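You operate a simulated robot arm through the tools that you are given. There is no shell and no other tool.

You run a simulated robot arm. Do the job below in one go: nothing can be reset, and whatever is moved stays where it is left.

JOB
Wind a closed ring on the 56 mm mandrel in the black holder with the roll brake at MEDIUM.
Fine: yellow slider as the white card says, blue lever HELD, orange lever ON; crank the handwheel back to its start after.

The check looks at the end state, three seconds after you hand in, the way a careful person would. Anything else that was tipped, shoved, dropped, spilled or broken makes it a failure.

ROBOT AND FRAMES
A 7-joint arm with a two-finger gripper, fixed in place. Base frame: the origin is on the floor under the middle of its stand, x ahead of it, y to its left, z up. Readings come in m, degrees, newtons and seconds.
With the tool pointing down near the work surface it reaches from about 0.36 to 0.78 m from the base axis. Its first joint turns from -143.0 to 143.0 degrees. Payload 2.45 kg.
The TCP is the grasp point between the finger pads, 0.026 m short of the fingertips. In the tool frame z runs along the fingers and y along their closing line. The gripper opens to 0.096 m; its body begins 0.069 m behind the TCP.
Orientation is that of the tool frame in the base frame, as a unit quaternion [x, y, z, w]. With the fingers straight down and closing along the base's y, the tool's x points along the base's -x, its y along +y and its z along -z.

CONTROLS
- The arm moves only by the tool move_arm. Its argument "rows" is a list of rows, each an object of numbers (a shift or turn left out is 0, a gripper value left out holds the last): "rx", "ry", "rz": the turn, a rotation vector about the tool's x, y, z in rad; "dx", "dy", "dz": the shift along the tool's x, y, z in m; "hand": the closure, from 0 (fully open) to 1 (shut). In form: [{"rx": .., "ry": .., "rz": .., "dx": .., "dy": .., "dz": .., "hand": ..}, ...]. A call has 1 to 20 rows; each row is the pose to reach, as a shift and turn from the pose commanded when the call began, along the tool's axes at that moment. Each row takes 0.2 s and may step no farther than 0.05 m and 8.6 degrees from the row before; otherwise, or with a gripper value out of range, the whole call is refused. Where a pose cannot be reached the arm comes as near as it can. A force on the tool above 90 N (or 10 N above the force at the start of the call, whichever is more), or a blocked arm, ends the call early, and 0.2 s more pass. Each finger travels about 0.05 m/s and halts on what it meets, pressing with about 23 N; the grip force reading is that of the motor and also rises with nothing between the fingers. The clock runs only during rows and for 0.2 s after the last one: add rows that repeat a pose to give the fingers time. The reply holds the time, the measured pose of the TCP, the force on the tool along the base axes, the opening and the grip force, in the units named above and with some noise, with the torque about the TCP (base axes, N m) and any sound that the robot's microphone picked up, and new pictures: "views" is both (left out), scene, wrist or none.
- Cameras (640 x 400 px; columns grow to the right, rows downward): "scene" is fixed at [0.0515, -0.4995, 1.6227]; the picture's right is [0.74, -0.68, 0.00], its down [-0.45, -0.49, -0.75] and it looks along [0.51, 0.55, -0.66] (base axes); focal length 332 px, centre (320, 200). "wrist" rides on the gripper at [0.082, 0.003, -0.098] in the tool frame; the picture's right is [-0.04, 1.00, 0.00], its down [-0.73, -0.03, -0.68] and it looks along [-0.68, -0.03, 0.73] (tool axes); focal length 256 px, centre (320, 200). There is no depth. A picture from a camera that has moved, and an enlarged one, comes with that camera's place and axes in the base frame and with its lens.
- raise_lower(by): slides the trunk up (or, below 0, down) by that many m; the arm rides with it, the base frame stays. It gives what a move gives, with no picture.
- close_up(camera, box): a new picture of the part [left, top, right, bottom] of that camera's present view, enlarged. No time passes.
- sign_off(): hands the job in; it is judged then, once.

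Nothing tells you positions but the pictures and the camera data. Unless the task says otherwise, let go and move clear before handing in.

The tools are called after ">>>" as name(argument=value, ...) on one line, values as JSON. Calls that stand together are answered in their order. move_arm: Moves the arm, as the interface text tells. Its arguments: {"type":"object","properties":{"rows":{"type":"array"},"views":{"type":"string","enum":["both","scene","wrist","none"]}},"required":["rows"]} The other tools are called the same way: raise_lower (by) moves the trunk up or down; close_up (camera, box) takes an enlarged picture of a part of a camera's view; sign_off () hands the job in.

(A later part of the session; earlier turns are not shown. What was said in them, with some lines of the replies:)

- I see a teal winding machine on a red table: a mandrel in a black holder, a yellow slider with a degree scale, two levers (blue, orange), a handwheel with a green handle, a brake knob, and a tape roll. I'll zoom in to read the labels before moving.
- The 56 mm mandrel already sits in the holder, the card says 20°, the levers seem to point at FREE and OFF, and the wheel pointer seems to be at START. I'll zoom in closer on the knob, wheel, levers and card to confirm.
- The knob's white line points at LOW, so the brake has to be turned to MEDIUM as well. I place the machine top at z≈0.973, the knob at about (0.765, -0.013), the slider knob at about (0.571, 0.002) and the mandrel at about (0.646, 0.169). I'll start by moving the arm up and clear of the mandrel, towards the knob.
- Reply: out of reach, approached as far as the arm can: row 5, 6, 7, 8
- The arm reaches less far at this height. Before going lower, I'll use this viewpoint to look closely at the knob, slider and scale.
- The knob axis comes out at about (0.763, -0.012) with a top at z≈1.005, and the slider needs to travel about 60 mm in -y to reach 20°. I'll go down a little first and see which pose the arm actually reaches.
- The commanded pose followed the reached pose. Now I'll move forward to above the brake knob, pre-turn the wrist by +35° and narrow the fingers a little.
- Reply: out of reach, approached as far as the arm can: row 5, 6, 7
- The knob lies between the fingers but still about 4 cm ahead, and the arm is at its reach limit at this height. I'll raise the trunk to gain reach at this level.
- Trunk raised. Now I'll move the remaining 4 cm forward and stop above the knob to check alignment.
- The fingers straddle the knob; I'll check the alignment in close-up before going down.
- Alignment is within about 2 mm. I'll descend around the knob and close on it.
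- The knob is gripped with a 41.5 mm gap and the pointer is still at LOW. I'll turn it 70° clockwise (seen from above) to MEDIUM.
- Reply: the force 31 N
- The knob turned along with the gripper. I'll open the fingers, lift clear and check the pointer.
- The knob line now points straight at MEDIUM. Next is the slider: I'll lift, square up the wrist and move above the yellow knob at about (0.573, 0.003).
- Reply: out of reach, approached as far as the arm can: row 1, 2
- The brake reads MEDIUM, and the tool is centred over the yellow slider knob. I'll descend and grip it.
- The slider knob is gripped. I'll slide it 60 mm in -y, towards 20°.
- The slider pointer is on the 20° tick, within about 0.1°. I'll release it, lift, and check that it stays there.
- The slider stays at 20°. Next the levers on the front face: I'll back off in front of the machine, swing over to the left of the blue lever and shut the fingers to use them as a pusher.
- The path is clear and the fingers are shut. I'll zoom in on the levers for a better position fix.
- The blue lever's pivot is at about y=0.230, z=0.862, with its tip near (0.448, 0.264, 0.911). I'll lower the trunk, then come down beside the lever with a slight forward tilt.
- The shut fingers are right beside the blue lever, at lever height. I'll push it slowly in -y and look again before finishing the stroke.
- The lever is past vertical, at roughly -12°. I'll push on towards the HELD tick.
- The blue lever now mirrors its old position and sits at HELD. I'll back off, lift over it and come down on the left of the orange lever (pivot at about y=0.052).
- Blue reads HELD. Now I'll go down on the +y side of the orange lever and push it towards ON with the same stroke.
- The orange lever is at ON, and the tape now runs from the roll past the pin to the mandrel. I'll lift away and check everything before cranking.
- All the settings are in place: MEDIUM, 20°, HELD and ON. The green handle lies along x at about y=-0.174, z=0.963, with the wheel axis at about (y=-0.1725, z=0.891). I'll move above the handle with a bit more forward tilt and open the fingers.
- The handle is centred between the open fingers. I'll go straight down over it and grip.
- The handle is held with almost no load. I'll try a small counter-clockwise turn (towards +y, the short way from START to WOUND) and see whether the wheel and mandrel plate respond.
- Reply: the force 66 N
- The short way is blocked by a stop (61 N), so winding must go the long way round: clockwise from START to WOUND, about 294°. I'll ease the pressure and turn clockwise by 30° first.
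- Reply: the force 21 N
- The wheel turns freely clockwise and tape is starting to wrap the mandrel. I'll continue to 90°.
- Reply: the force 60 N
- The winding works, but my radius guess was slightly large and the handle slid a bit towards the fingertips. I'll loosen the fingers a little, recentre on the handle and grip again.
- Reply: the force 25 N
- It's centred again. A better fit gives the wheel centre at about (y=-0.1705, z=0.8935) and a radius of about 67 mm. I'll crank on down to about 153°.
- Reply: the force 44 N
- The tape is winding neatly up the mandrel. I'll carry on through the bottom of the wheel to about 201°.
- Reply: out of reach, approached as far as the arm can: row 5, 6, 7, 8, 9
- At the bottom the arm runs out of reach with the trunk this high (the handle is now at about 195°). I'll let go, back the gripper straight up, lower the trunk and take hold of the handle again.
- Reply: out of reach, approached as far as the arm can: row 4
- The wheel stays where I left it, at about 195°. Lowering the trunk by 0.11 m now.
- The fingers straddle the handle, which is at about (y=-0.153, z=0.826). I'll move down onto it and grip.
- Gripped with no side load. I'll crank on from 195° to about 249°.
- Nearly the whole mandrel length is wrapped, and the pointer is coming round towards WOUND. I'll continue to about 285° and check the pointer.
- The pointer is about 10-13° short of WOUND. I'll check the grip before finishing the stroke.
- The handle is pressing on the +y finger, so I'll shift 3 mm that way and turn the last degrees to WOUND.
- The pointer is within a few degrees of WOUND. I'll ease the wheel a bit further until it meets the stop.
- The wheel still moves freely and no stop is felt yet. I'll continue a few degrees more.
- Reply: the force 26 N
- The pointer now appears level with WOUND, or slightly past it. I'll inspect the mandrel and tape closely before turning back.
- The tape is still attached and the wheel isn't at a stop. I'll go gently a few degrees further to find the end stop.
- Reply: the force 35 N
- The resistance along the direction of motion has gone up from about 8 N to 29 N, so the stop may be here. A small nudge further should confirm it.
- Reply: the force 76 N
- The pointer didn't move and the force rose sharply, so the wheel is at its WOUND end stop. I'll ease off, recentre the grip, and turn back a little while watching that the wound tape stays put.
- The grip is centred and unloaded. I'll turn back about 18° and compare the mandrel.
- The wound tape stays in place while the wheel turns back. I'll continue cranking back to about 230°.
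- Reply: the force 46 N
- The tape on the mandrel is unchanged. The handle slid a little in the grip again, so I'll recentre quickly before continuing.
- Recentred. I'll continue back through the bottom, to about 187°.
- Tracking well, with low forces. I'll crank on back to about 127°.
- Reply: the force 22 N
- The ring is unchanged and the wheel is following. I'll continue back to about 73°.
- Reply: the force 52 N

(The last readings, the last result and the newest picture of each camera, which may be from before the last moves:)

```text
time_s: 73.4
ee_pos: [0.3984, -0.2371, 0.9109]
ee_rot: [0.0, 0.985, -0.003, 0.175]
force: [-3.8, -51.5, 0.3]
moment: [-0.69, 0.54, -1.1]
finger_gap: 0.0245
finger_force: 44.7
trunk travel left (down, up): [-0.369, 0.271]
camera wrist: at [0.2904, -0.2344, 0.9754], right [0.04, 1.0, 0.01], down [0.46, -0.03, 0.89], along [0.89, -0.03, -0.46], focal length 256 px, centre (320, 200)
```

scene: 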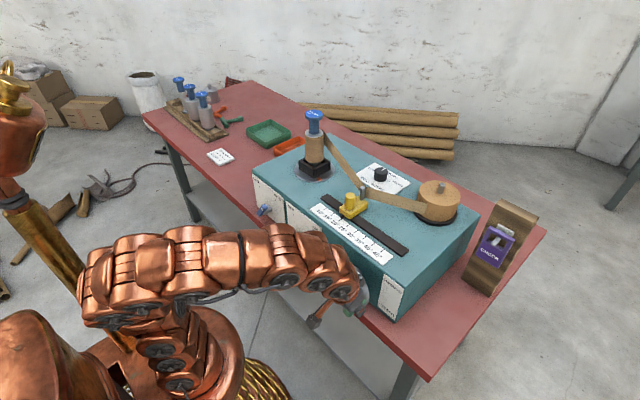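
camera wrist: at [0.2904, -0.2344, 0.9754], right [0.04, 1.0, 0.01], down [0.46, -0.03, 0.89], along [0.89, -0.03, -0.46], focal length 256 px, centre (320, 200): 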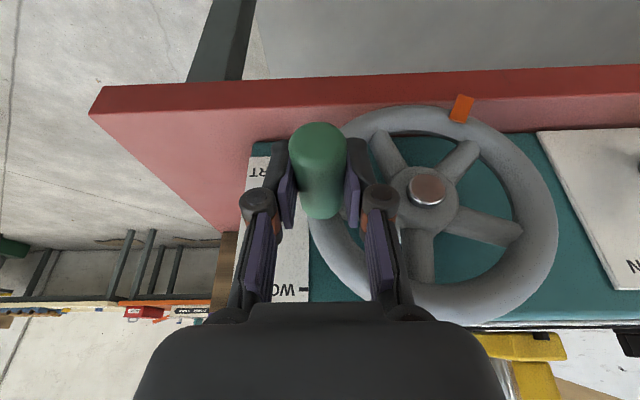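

The handle slipped slightly in the grip on the upward stretch, so I'll recentre on it again.

>>> move_arm(rows=[{"dy": -0.0015, "hand": 0.62}, {"dy": -0.003, "dx": 0.0017, "dz": 0.0046}, {"dy": -0.003, "dx": 0.0034, "dz": 0.0092}, {"dy": -0.003, "dx": 0.0034, "dz": 0.0092, "hand": 0.85}, {"dy": -0.003, "dx": 0.0034, "dz": 0.0092}, {"dy": -0.003, "dx": 0.0034, "dz": 0.0092}], views="wrist")

```text
time_s: 74.8
ee_pos: [0.3986, -0.2376, 0.9013]
ee_rot: [0.001, 0.985, 0.0, 0.175]
force: [-1.8, -12.4, -1.4]
moment: [-0.25, -0.27, -0.46]
finger_gap: 0.024
finger_force: 44.6
trunk travel left (down, up): [-0.369, 0.271]
camera wrist: at [0.2901, -0.2349, 0.9654], right [0.04, 1.0, 0.01], down [0.46, -0.03, 0.89], along [0.89, -0.03, -0.46], focal length 256 px, centre (320, 200)
```

wrist: 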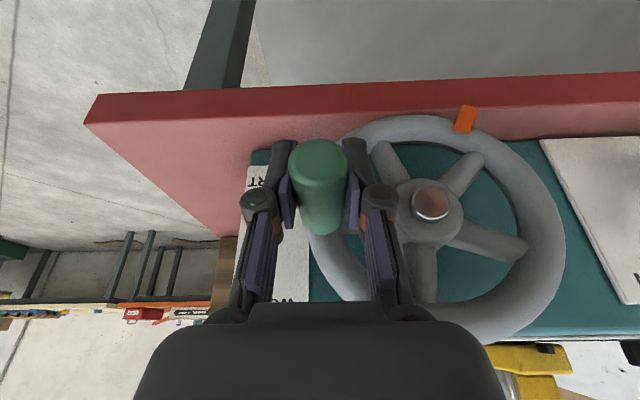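

Centred. Next I'll crank back to about 45°.

>>> move_arm(rows=[{"dy": 0.0006, "dx": -0.0027, "dz": -0.0072}, {"dy": 0.0028, "dx": -0.005, "dz": -0.0135}, {"dy": 0.0057, "dx": -0.0072, "dz": -0.0196}, {"dy": 0.0092, "dx": -0.0093, "dz": -0.0254}, {"dy": 0.0134, "dx": -0.0114, "dz": -0.0309}, {"dy": 0.0182, "dx": -0.0131, "dz": -0.0358}, {"dy": 0.0182, "dx": -0.0131, "dz": -0.0358}], views="wrist")

```text
time_s: 76.4
ee_pos: [0.3978, -0.2216, 0.9412]
ee_rot: [0.001, 0.984, -0.002, 0.177]
force: [22.9, -55.0, 33.5]
moment: [-0.76, -0.52, -0.09]
finger_gap: 0.0235
finger_force: 45.2
trunk travel left (down, up): [-0.369, 0.271]
camera wrist: at [0.2895, -0.2191, 1.0051], right [0.04, 1.0, 0.01], down [0.45, -0.03, 0.89], along [0.89, -0.03, -0.45], focal length 256 px, centre (320, 200)
```

wrist: 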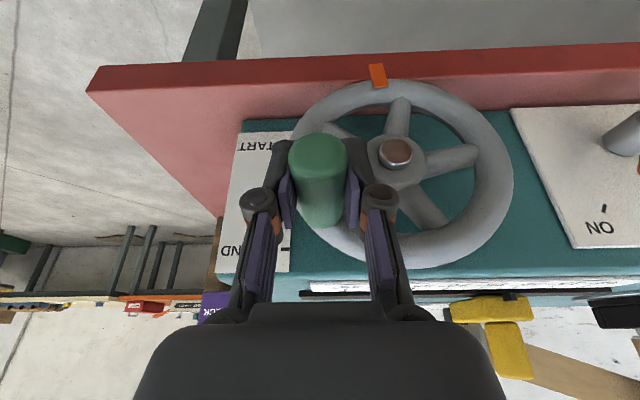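

There's some radial strain, so I'm adjusting the path slightly outwards and continuing to about 14°.

>>> move_arm(rows=[{"dy": 0.0007, "dx": -0.0013, "dz": -0.0035}, {"dy": 0.0061, "dx": -0.0029, "dz": -0.0079}, {"dy": 0.012, "dx": -0.0043, "dz": -0.0117}, {"dy": 0.0183, "dx": -0.0055, "dz": -0.015}, {"dy": 0.0249, "dx": -0.0065, "dz": -0.0177}, {"dy": 0.0317, "dx": -0.0072, "dz": -0.0196}, {"dy": 0.0317, "dx": -0.0072, "dz": -0.0196}])

>>> close_up(camera="scene", box=[310, 220, 430, 330])

```text
time_s: 78.0
ee_pos: [0.3985, -0.1858, 0.9592]
ee_rot: [0.0, 0.985, 0.002, 0.171]
force: [-25.4, 2.2, -34.8]
moment: [-0.32, 0.47, -0.08]
finger_gap: 0.0239
finger_force: 45.0
trunk travel left (down, up): [-0.369, 0.271]
camera wrist: at [0.2897, -0.1828, 1.024], right [0.04, 1.0, 0.02], down [0.46, -0.03, 0.89], along [0.89, -0.02, -0.46], focal length 256 px, centre (320, 200)
```

scene: 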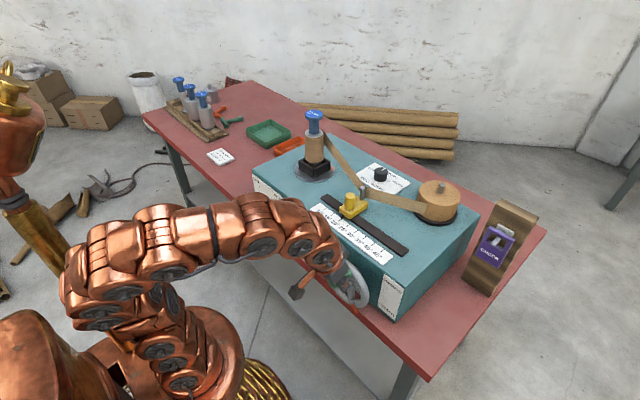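
wrist: 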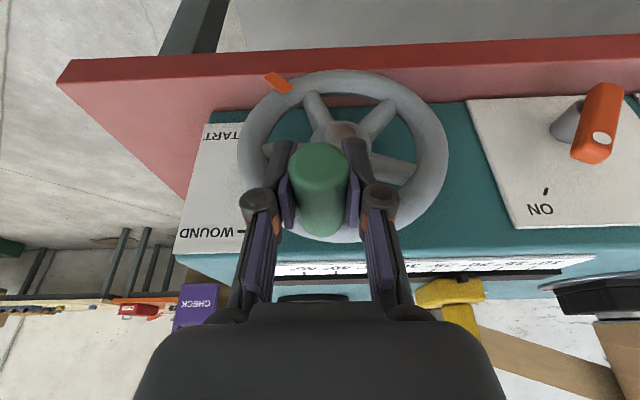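

```text
3.64 times, centred on (370, 275) of scene
camera zoom: at [0.0515, -0.4995, 1.6227], right [0.74, -0.68, 0.0], down [-0.45, -0.49, -0.75], along [0.51, 0.55, -0.66], focal length 1206 px, centre (138, -73)
```

zoom: 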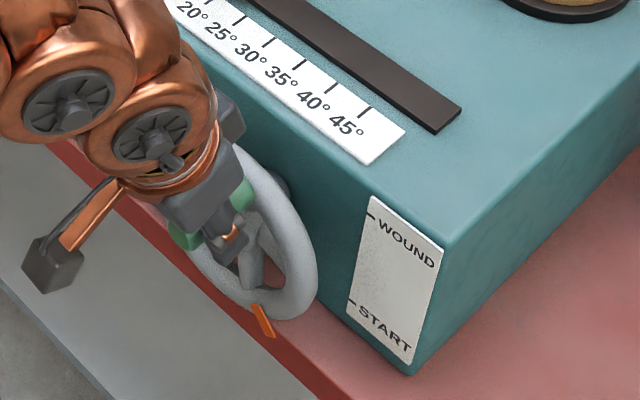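

The wheel is about 14° from the START stop. I'll bring it gently home against the stop.

>>> move_arm(rows=[{"dy": 0.0065}, {"dy": 0.0115}, {"dy": 0.0155}, {"dy": 0.0185}, {"dy": 0.0185}])

>>> close_up(camera="scene", box=[310, 220, 430, 330])

>>> close_up(camera="wrist", box=[160, 50, 480, 250])

```text
time_s: 79.2
ee_pos: [0.3988, -0.1708, 0.9628]
ee_rot: [0.002, 0.984, -0.002, 0.177]
force: [-0.9, -23.9, 26.1]
moment: [-0.11, -0.03, -0.36]
finger_gap: 0.0242
finger_force: 45.3
trunk travel left (down, up): [-0.369, 0.271]
camera wrist: at [0.2905, -0.1667, 1.0257], right [0.04, 1.0, 0.01], down [0.45, -0.03, 0.89], along [0.89, -0.03, -0.45], focal length 256 px, centre (320, 200)
```

scene: 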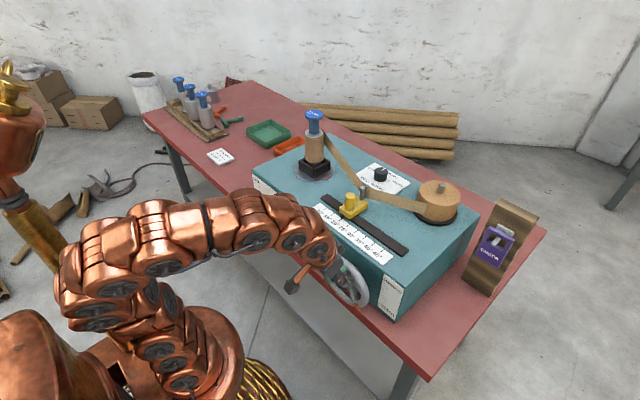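
wrist: 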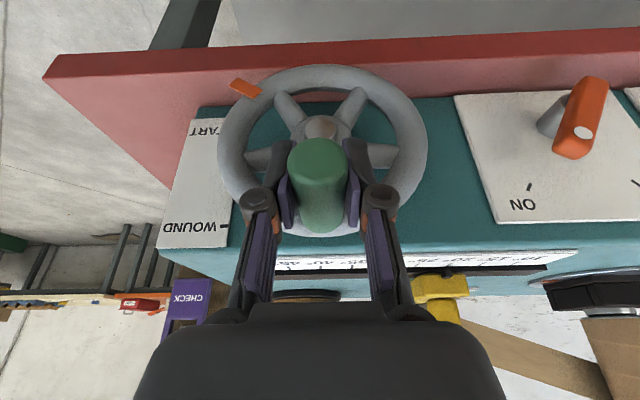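

```text
3.64 times, centred on (370, 275) of scene
camera zoom: at [0.0515, -0.4995, 1.6227], right [0.74, -0.68, 0.0], down [-0.45, -0.49, -0.75], along [0.51, 0.55, -0.66], focal length 1206 px, centre (138, -73)
```

zoom: 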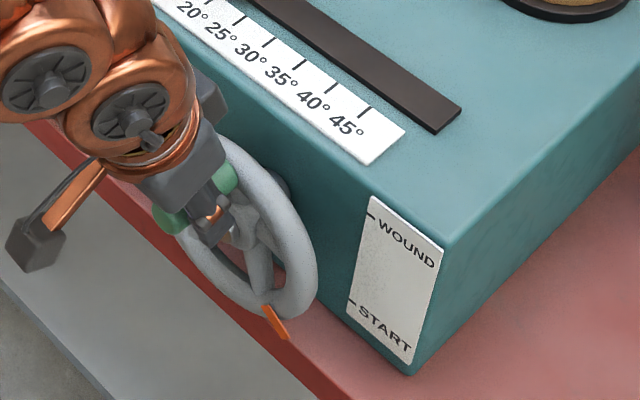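

```text
2.00 times, centred on (320, 150) of wrist
camera zoom: at [0.2905, -0.1667, 1.0257], right [0.04, 1.0, 0.01], down [0.45, -0.03, 0.89], along [0.89, -0.03, -0.45], focal length 512 px, centre (320, 300)
```

zoom: 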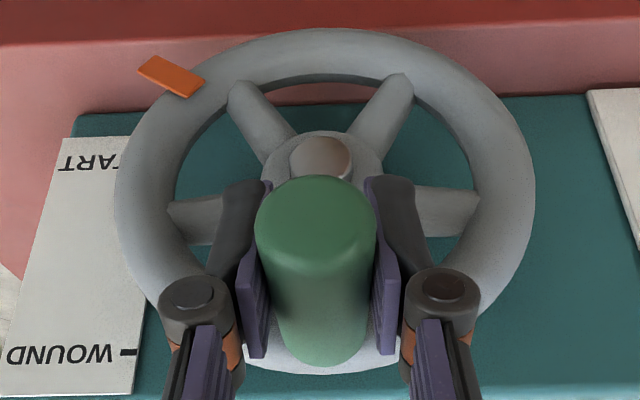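

The wheel is back against its START stop, at the same handle position as at the beginning. I'll give it a small final press, then release and lift straight up.

>>> move_arm(rows=[{"dy": 0.002}, {"dy": 0.002}, {"dy": 0.0, "hand": 0.4}, {"dy": 0.0, "hand": 0.4}, {"dy": 0.0, "hand": 0.4}, {"dx": -0.0138, "dz": -0.0376}, {"dx": -0.0293, "dz": -0.0798}, {"dx": -0.0293, "dz": -0.0798}])

>>> close_up(camera="scene", box=[310, 220, 430, 330])

>>> close_up(camera="wrist", box=[140, 0, 460, 200])

```text
time_s: 81.0
ee_pos: [0.3975, -0.1688, 1.0466]
ee_rot: [0.0, 0.985, 0.0, 0.173]
force: [0.8, 0.4, 0.2]
moment: [0.01, 0.04, -0.02]
finger_gap: 0.0578
finger_force: 0.0
trunk travel left (down, up): [-0.369, 0.271]
camera wrist: at [0.2888, -0.1663, 1.111], right [0.04, 1.0, 0.01], down [0.46, -0.03, 0.89], along [0.89, -0.03, -0.46], focal length 256 px, centre (320, 200)
```

scene: 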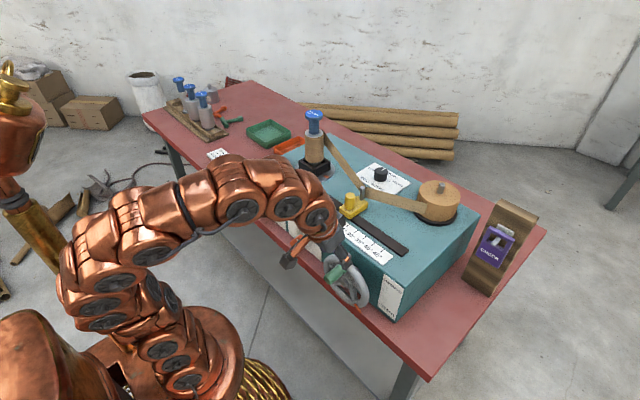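
wrist: 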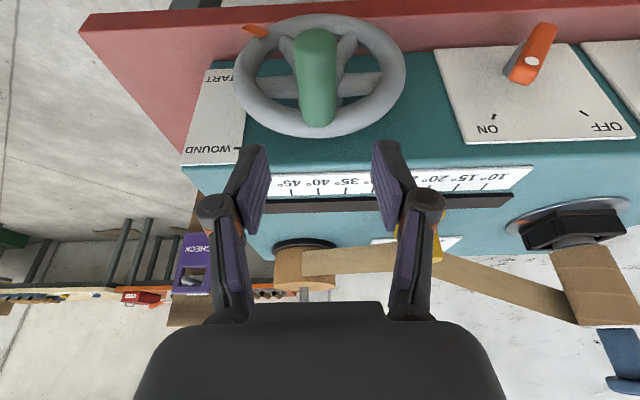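

```text
3.64 times, centred on (370, 275) of scene
camera zoom: at [0.0515, -0.4995, 1.6227], right [0.74, -0.68, 0.0], down [-0.45, -0.49, -0.75], along [0.51, 0.55, -0.66], focal length 1206 px, centre (138, -73)
```

zoom: 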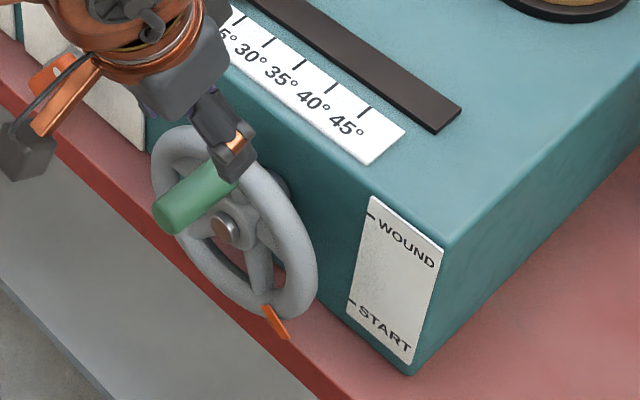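

```text
2.00 times, centred on (300, 100) of wrist
camera zoom: at [0.2888, -0.1663, 1.111], right [0.04, 1.0, 0.01], down [0.46, -0.03, 0.89], along [0.89, -0.03, -0.46], focal length 512 px, centre (360, 400)
```

zoom: 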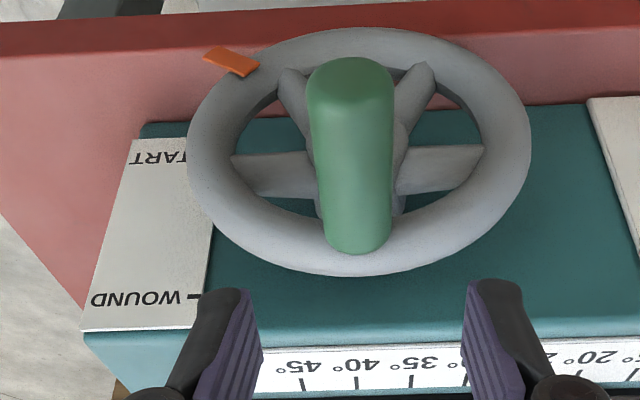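

The wheel pointer is back exactly where it started. Now I'll lift clear of the machine and inspect the final state.

>>> move_arm(rows=[{"dx": -0.015, "dz": -0.04}, {"dx": -0.03, "dz": -0.08}, {"dx": -0.045, "dz": -0.12}, {"dx": -0.045, "dz": -0.12}])

>>> raise_lower(by=0.1)

>>> close_up(camera="scene", box=[280, 100, 360, 190])

>>> close_up(camera="scene", box=[240, 150, 420, 330])

```text
time_s: 82.0
ee_pos: [0.401, -0.168, 1.1745]
ee_rot: [0.0, 0.985, 0.0, 0.174]
force: [-0.4, -0.1, -0.2]
moment: [0.01, 0.02, 0.03]
finger_gap: 0.0577
finger_force: 0.0
trunk travel left (down, up): [-0.369, 0.271]
camera wrist: at [0.2922, -0.1654, 1.2385], right [0.04, 1.0, 0.01], down [0.46, -0.03, 0.89], along [0.89, -0.03, -0.46], focal length 256 px, centre (320, 200)
```

scene: 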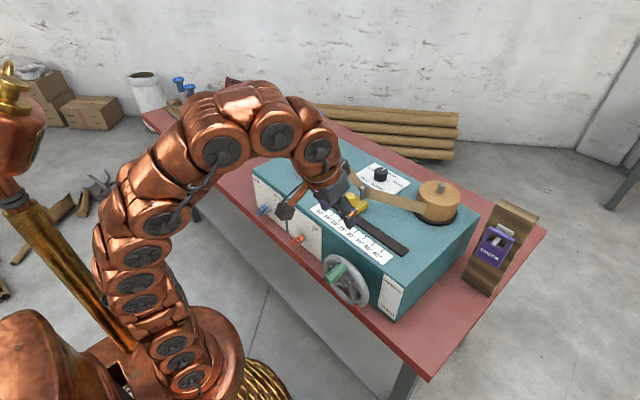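
wrist: 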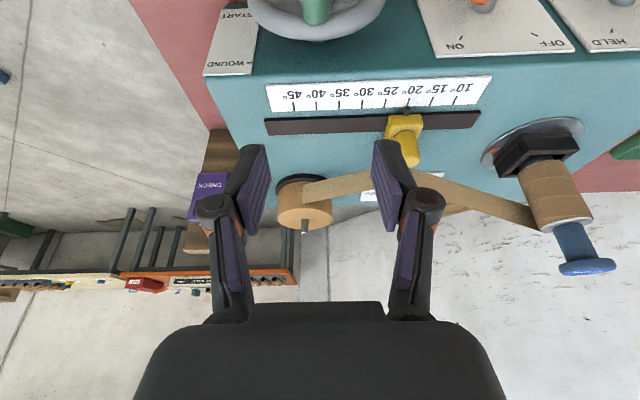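

```text
time_s: 83.3
ee_pos: [0.4002, -0.1679, 1.2739]
ee_rot: [-0.001, 0.985, 0.001, 0.174]
force: [-0.2, 0.4, -0.3]
moment: [0.01, 0.02, 0.03]
finger_gap: 0.0575
finger_force: 0.0
trunk travel left (down, up): [-0.469, 0.171]
```

```text
4.44 times, centred on (320, 145) of scene
camera zoom: at [0.0515, -0.4995, 1.6227], right [0.74, -0.68, 0.0], down [-0.45, -0.49, -0.75], along [0.51, 0.55, -0.66], focal length 1474 px, centre (320, 444)
```

zoom: 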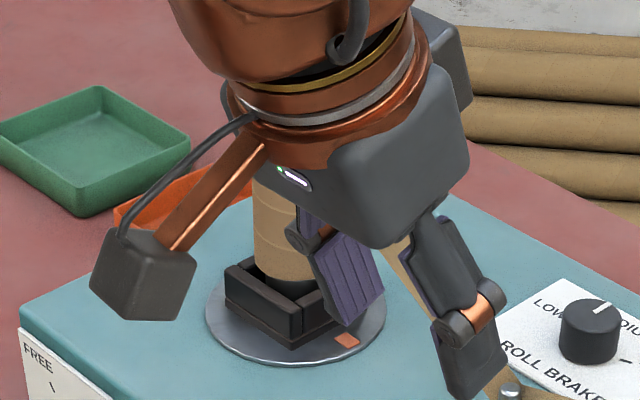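

```text
2.22 times, centred on (330, 240) of scene
camera zoom: at [0.0515, -0.4995, 1.6227], right [0.74, -0.68, 0.0], down [-0.45, -0.49, -0.75], along [0.51, 0.55, -0.66], focal length 737 px, centre (298, 111)
```

zoom: 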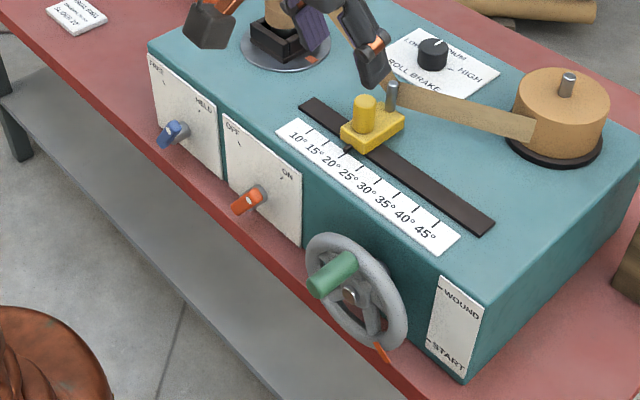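

The wheel, slider and knob look right. I'll swing the wrist camera over the levers and mandrel for a final check.

>>> move_arm(rows=[{"dy": 0.045}, {"dy": 0.09}, {"dy": 0.135}, {"dy": 0.18}, {"dy": 0.225}, {"dy": 0.27}, {"dy": 0.3}, {"dy": 0.3}])

>>> close_up(camera="wrist", box=[160, 0, 480, 200])

>>> close_up(camera="scene", box=[280, 100, 440, 220])

```text
time_s: 85.2
ee_pos: [0.4012, 0.1299, 1.2742]
ee_rot: [0.001, 0.985, 0.0, 0.174]
force: [-0.5, 0.4, -0.3]
moment: [-0.04, 0.02, 0.01]
finger_gap: 0.0575
finger_force: 0.1
trunk travel left (down, up): [-0.469, 0.171]
camera wrist: at [0.2926, 0.1321, 1.3386], right [0.04, 1.0, 0.01], down [0.46, -0.03, 0.89], along [0.89, -0.03, -0.46], focal length 256 px, centre (320, 200)
```

scene: 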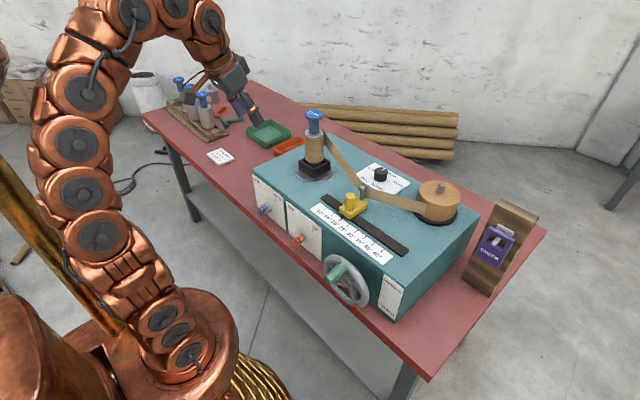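
wrist: 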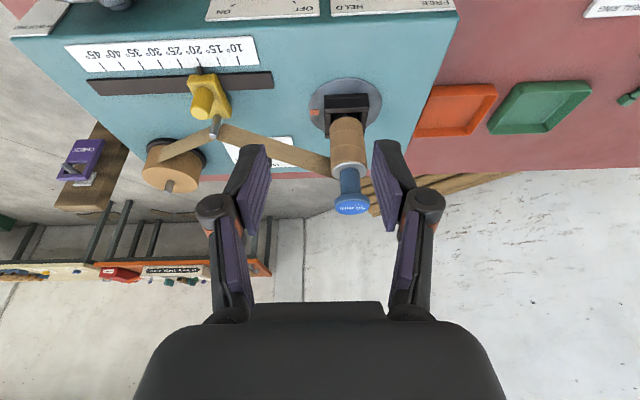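

```text
2.00 times, centred on (320, 100) of wrist
camera zoom: at [0.2926, 0.1321, 1.3386], right [0.04, 1.0, 0.01], down [0.46, -0.03, 0.89], along [0.89, -0.03, -0.46], focal length 512 px, centre (320, 400)
```

zoom: 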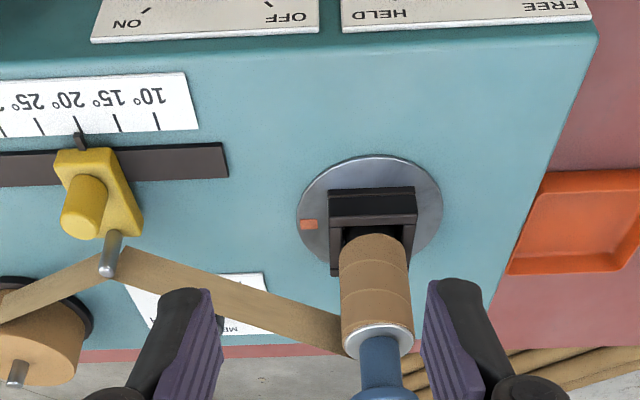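

```text
3.33 times, centred on (360, 160) of scene
camera zoom: at [0.0515, -0.4995, 1.6227], right [0.74, -0.68, 0.0], down [-0.45, -0.49, -0.75], along [0.51, 0.55, -0.66], focal length 1106 px, centre (187, 333)
```

zoom: 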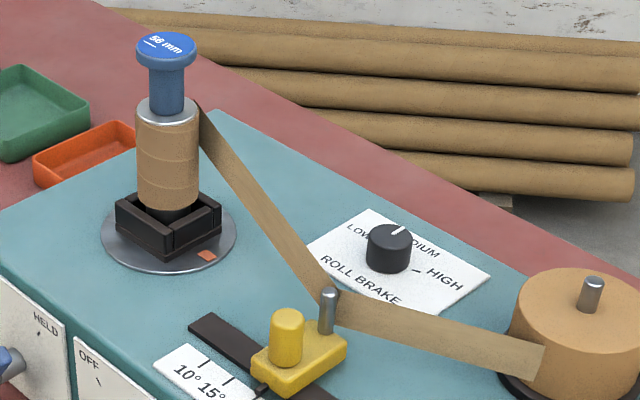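

The tube looks evenly wound with touching turns. One last view with the wrist squared down, to confirm both levers.

>>> move_arm(rows=[{"ry": 0.12}, {"ry": 0.24}, {"ry": 0.35}, {"ry": 0.35}])

>>> close_up(camera="wrist", box=[200, 30, 460, 190])

>>> close_up(camera="scene", box=[240, 170, 420, 320])

```text
time_s: 86.2
ee_pos: [0.3703, 0.1091, 1.2141]
ee_rot: [-0.001, 1.0, 0.0, 0.029]
force: [-0.1, 0.2, -1.1]
moment: [-0.03, 0.02, -0.01]
finger_gap: 0.0576
finger_force: 0.0
out of reach, approached as far as the arm can: row 1, 2, 3, 4
trunk travel left (down, up): [-0.469, 0.171]
camera wrist: at [0.2847, 0.1127, 1.3079], right [0.04, 1.0, 0.0], down [0.69, -0.03, 0.72], along [0.72, -0.03, -0.69], focal length 256 px, centre (320, 200)
```

scene: 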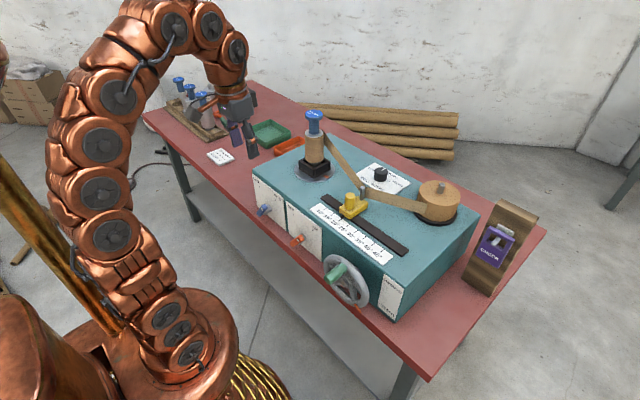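
wrist: 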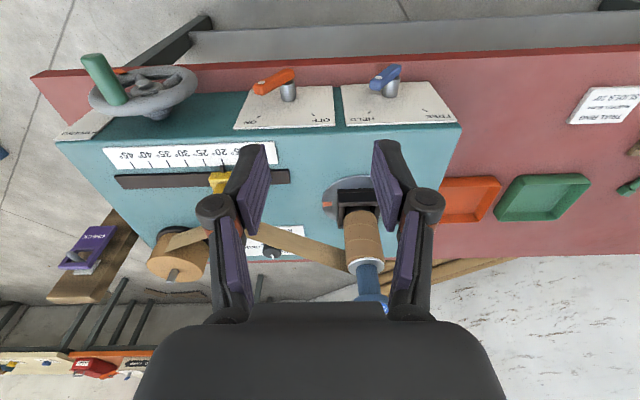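

```text
2.46 times, centred on (330, 110) of wrist
camera zoom: at [0.2847, 0.1127, 1.3079], right [0.04, 1.0, 0.0], down [0.69, -0.03, 0.72], along [0.72, -0.03, -0.69], focal length 630 px, centre (295, 422)
```

zoom: 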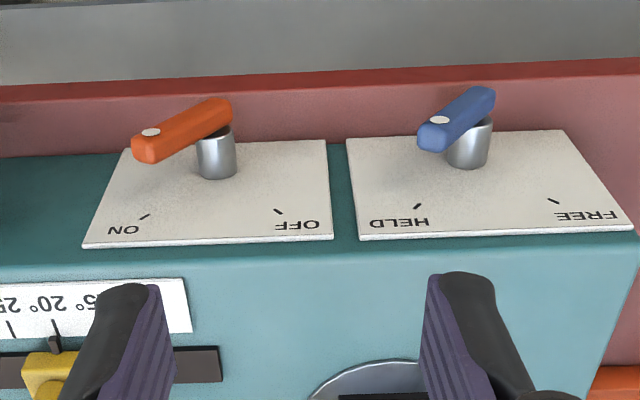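

```text
2.67 times, centred on (330, 245) of scene
camera zoom: at [0.0515, -0.4995, 1.6227], right [0.74, -0.68, 0.0], down [-0.45, -0.49, -0.75], along [0.51, 0.55, -0.66], focal length 884 px, centre (293, 80)
```

zoom: 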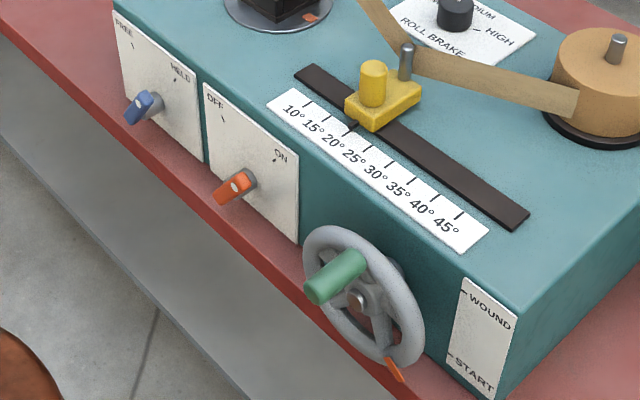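

The 56 mm mandrel is wound, with the brake at MEDIUM, the slider at 20°, blue at HELD, orange at ON and the wheel back at START. The gripper is empty and clear, and nothing else was moved, so I'm handing in.

>>> sign_off()

```text
The job is handed in.
```

I wound the ring on the 56 mm mandrel in the black holder, cranked the handwheel back to START and handed the job in; no result has come back.

- **Roll brake:** it was at LOW, so I turned it to MEDIUM before winding.
- **Yellow slider:** moved from 10° to 20°, as the white card says.
- **Levers:** blue is at HELD and orange is at ON.
- **Winding:** I cranked clockwise until the wheel hit its end stop. The pointer looked a few degrees past the WOUND mark there. Turning the wheel back did not unwind the tape.
- **Ring:** in the pictures it looks evenly wound, with the turns touching. The tape still runs from the mandrel to the roll; I did not cut it.

The gripper is empty and clear of the machine. Nothing looked tipped, dropped or knocked in the final views.
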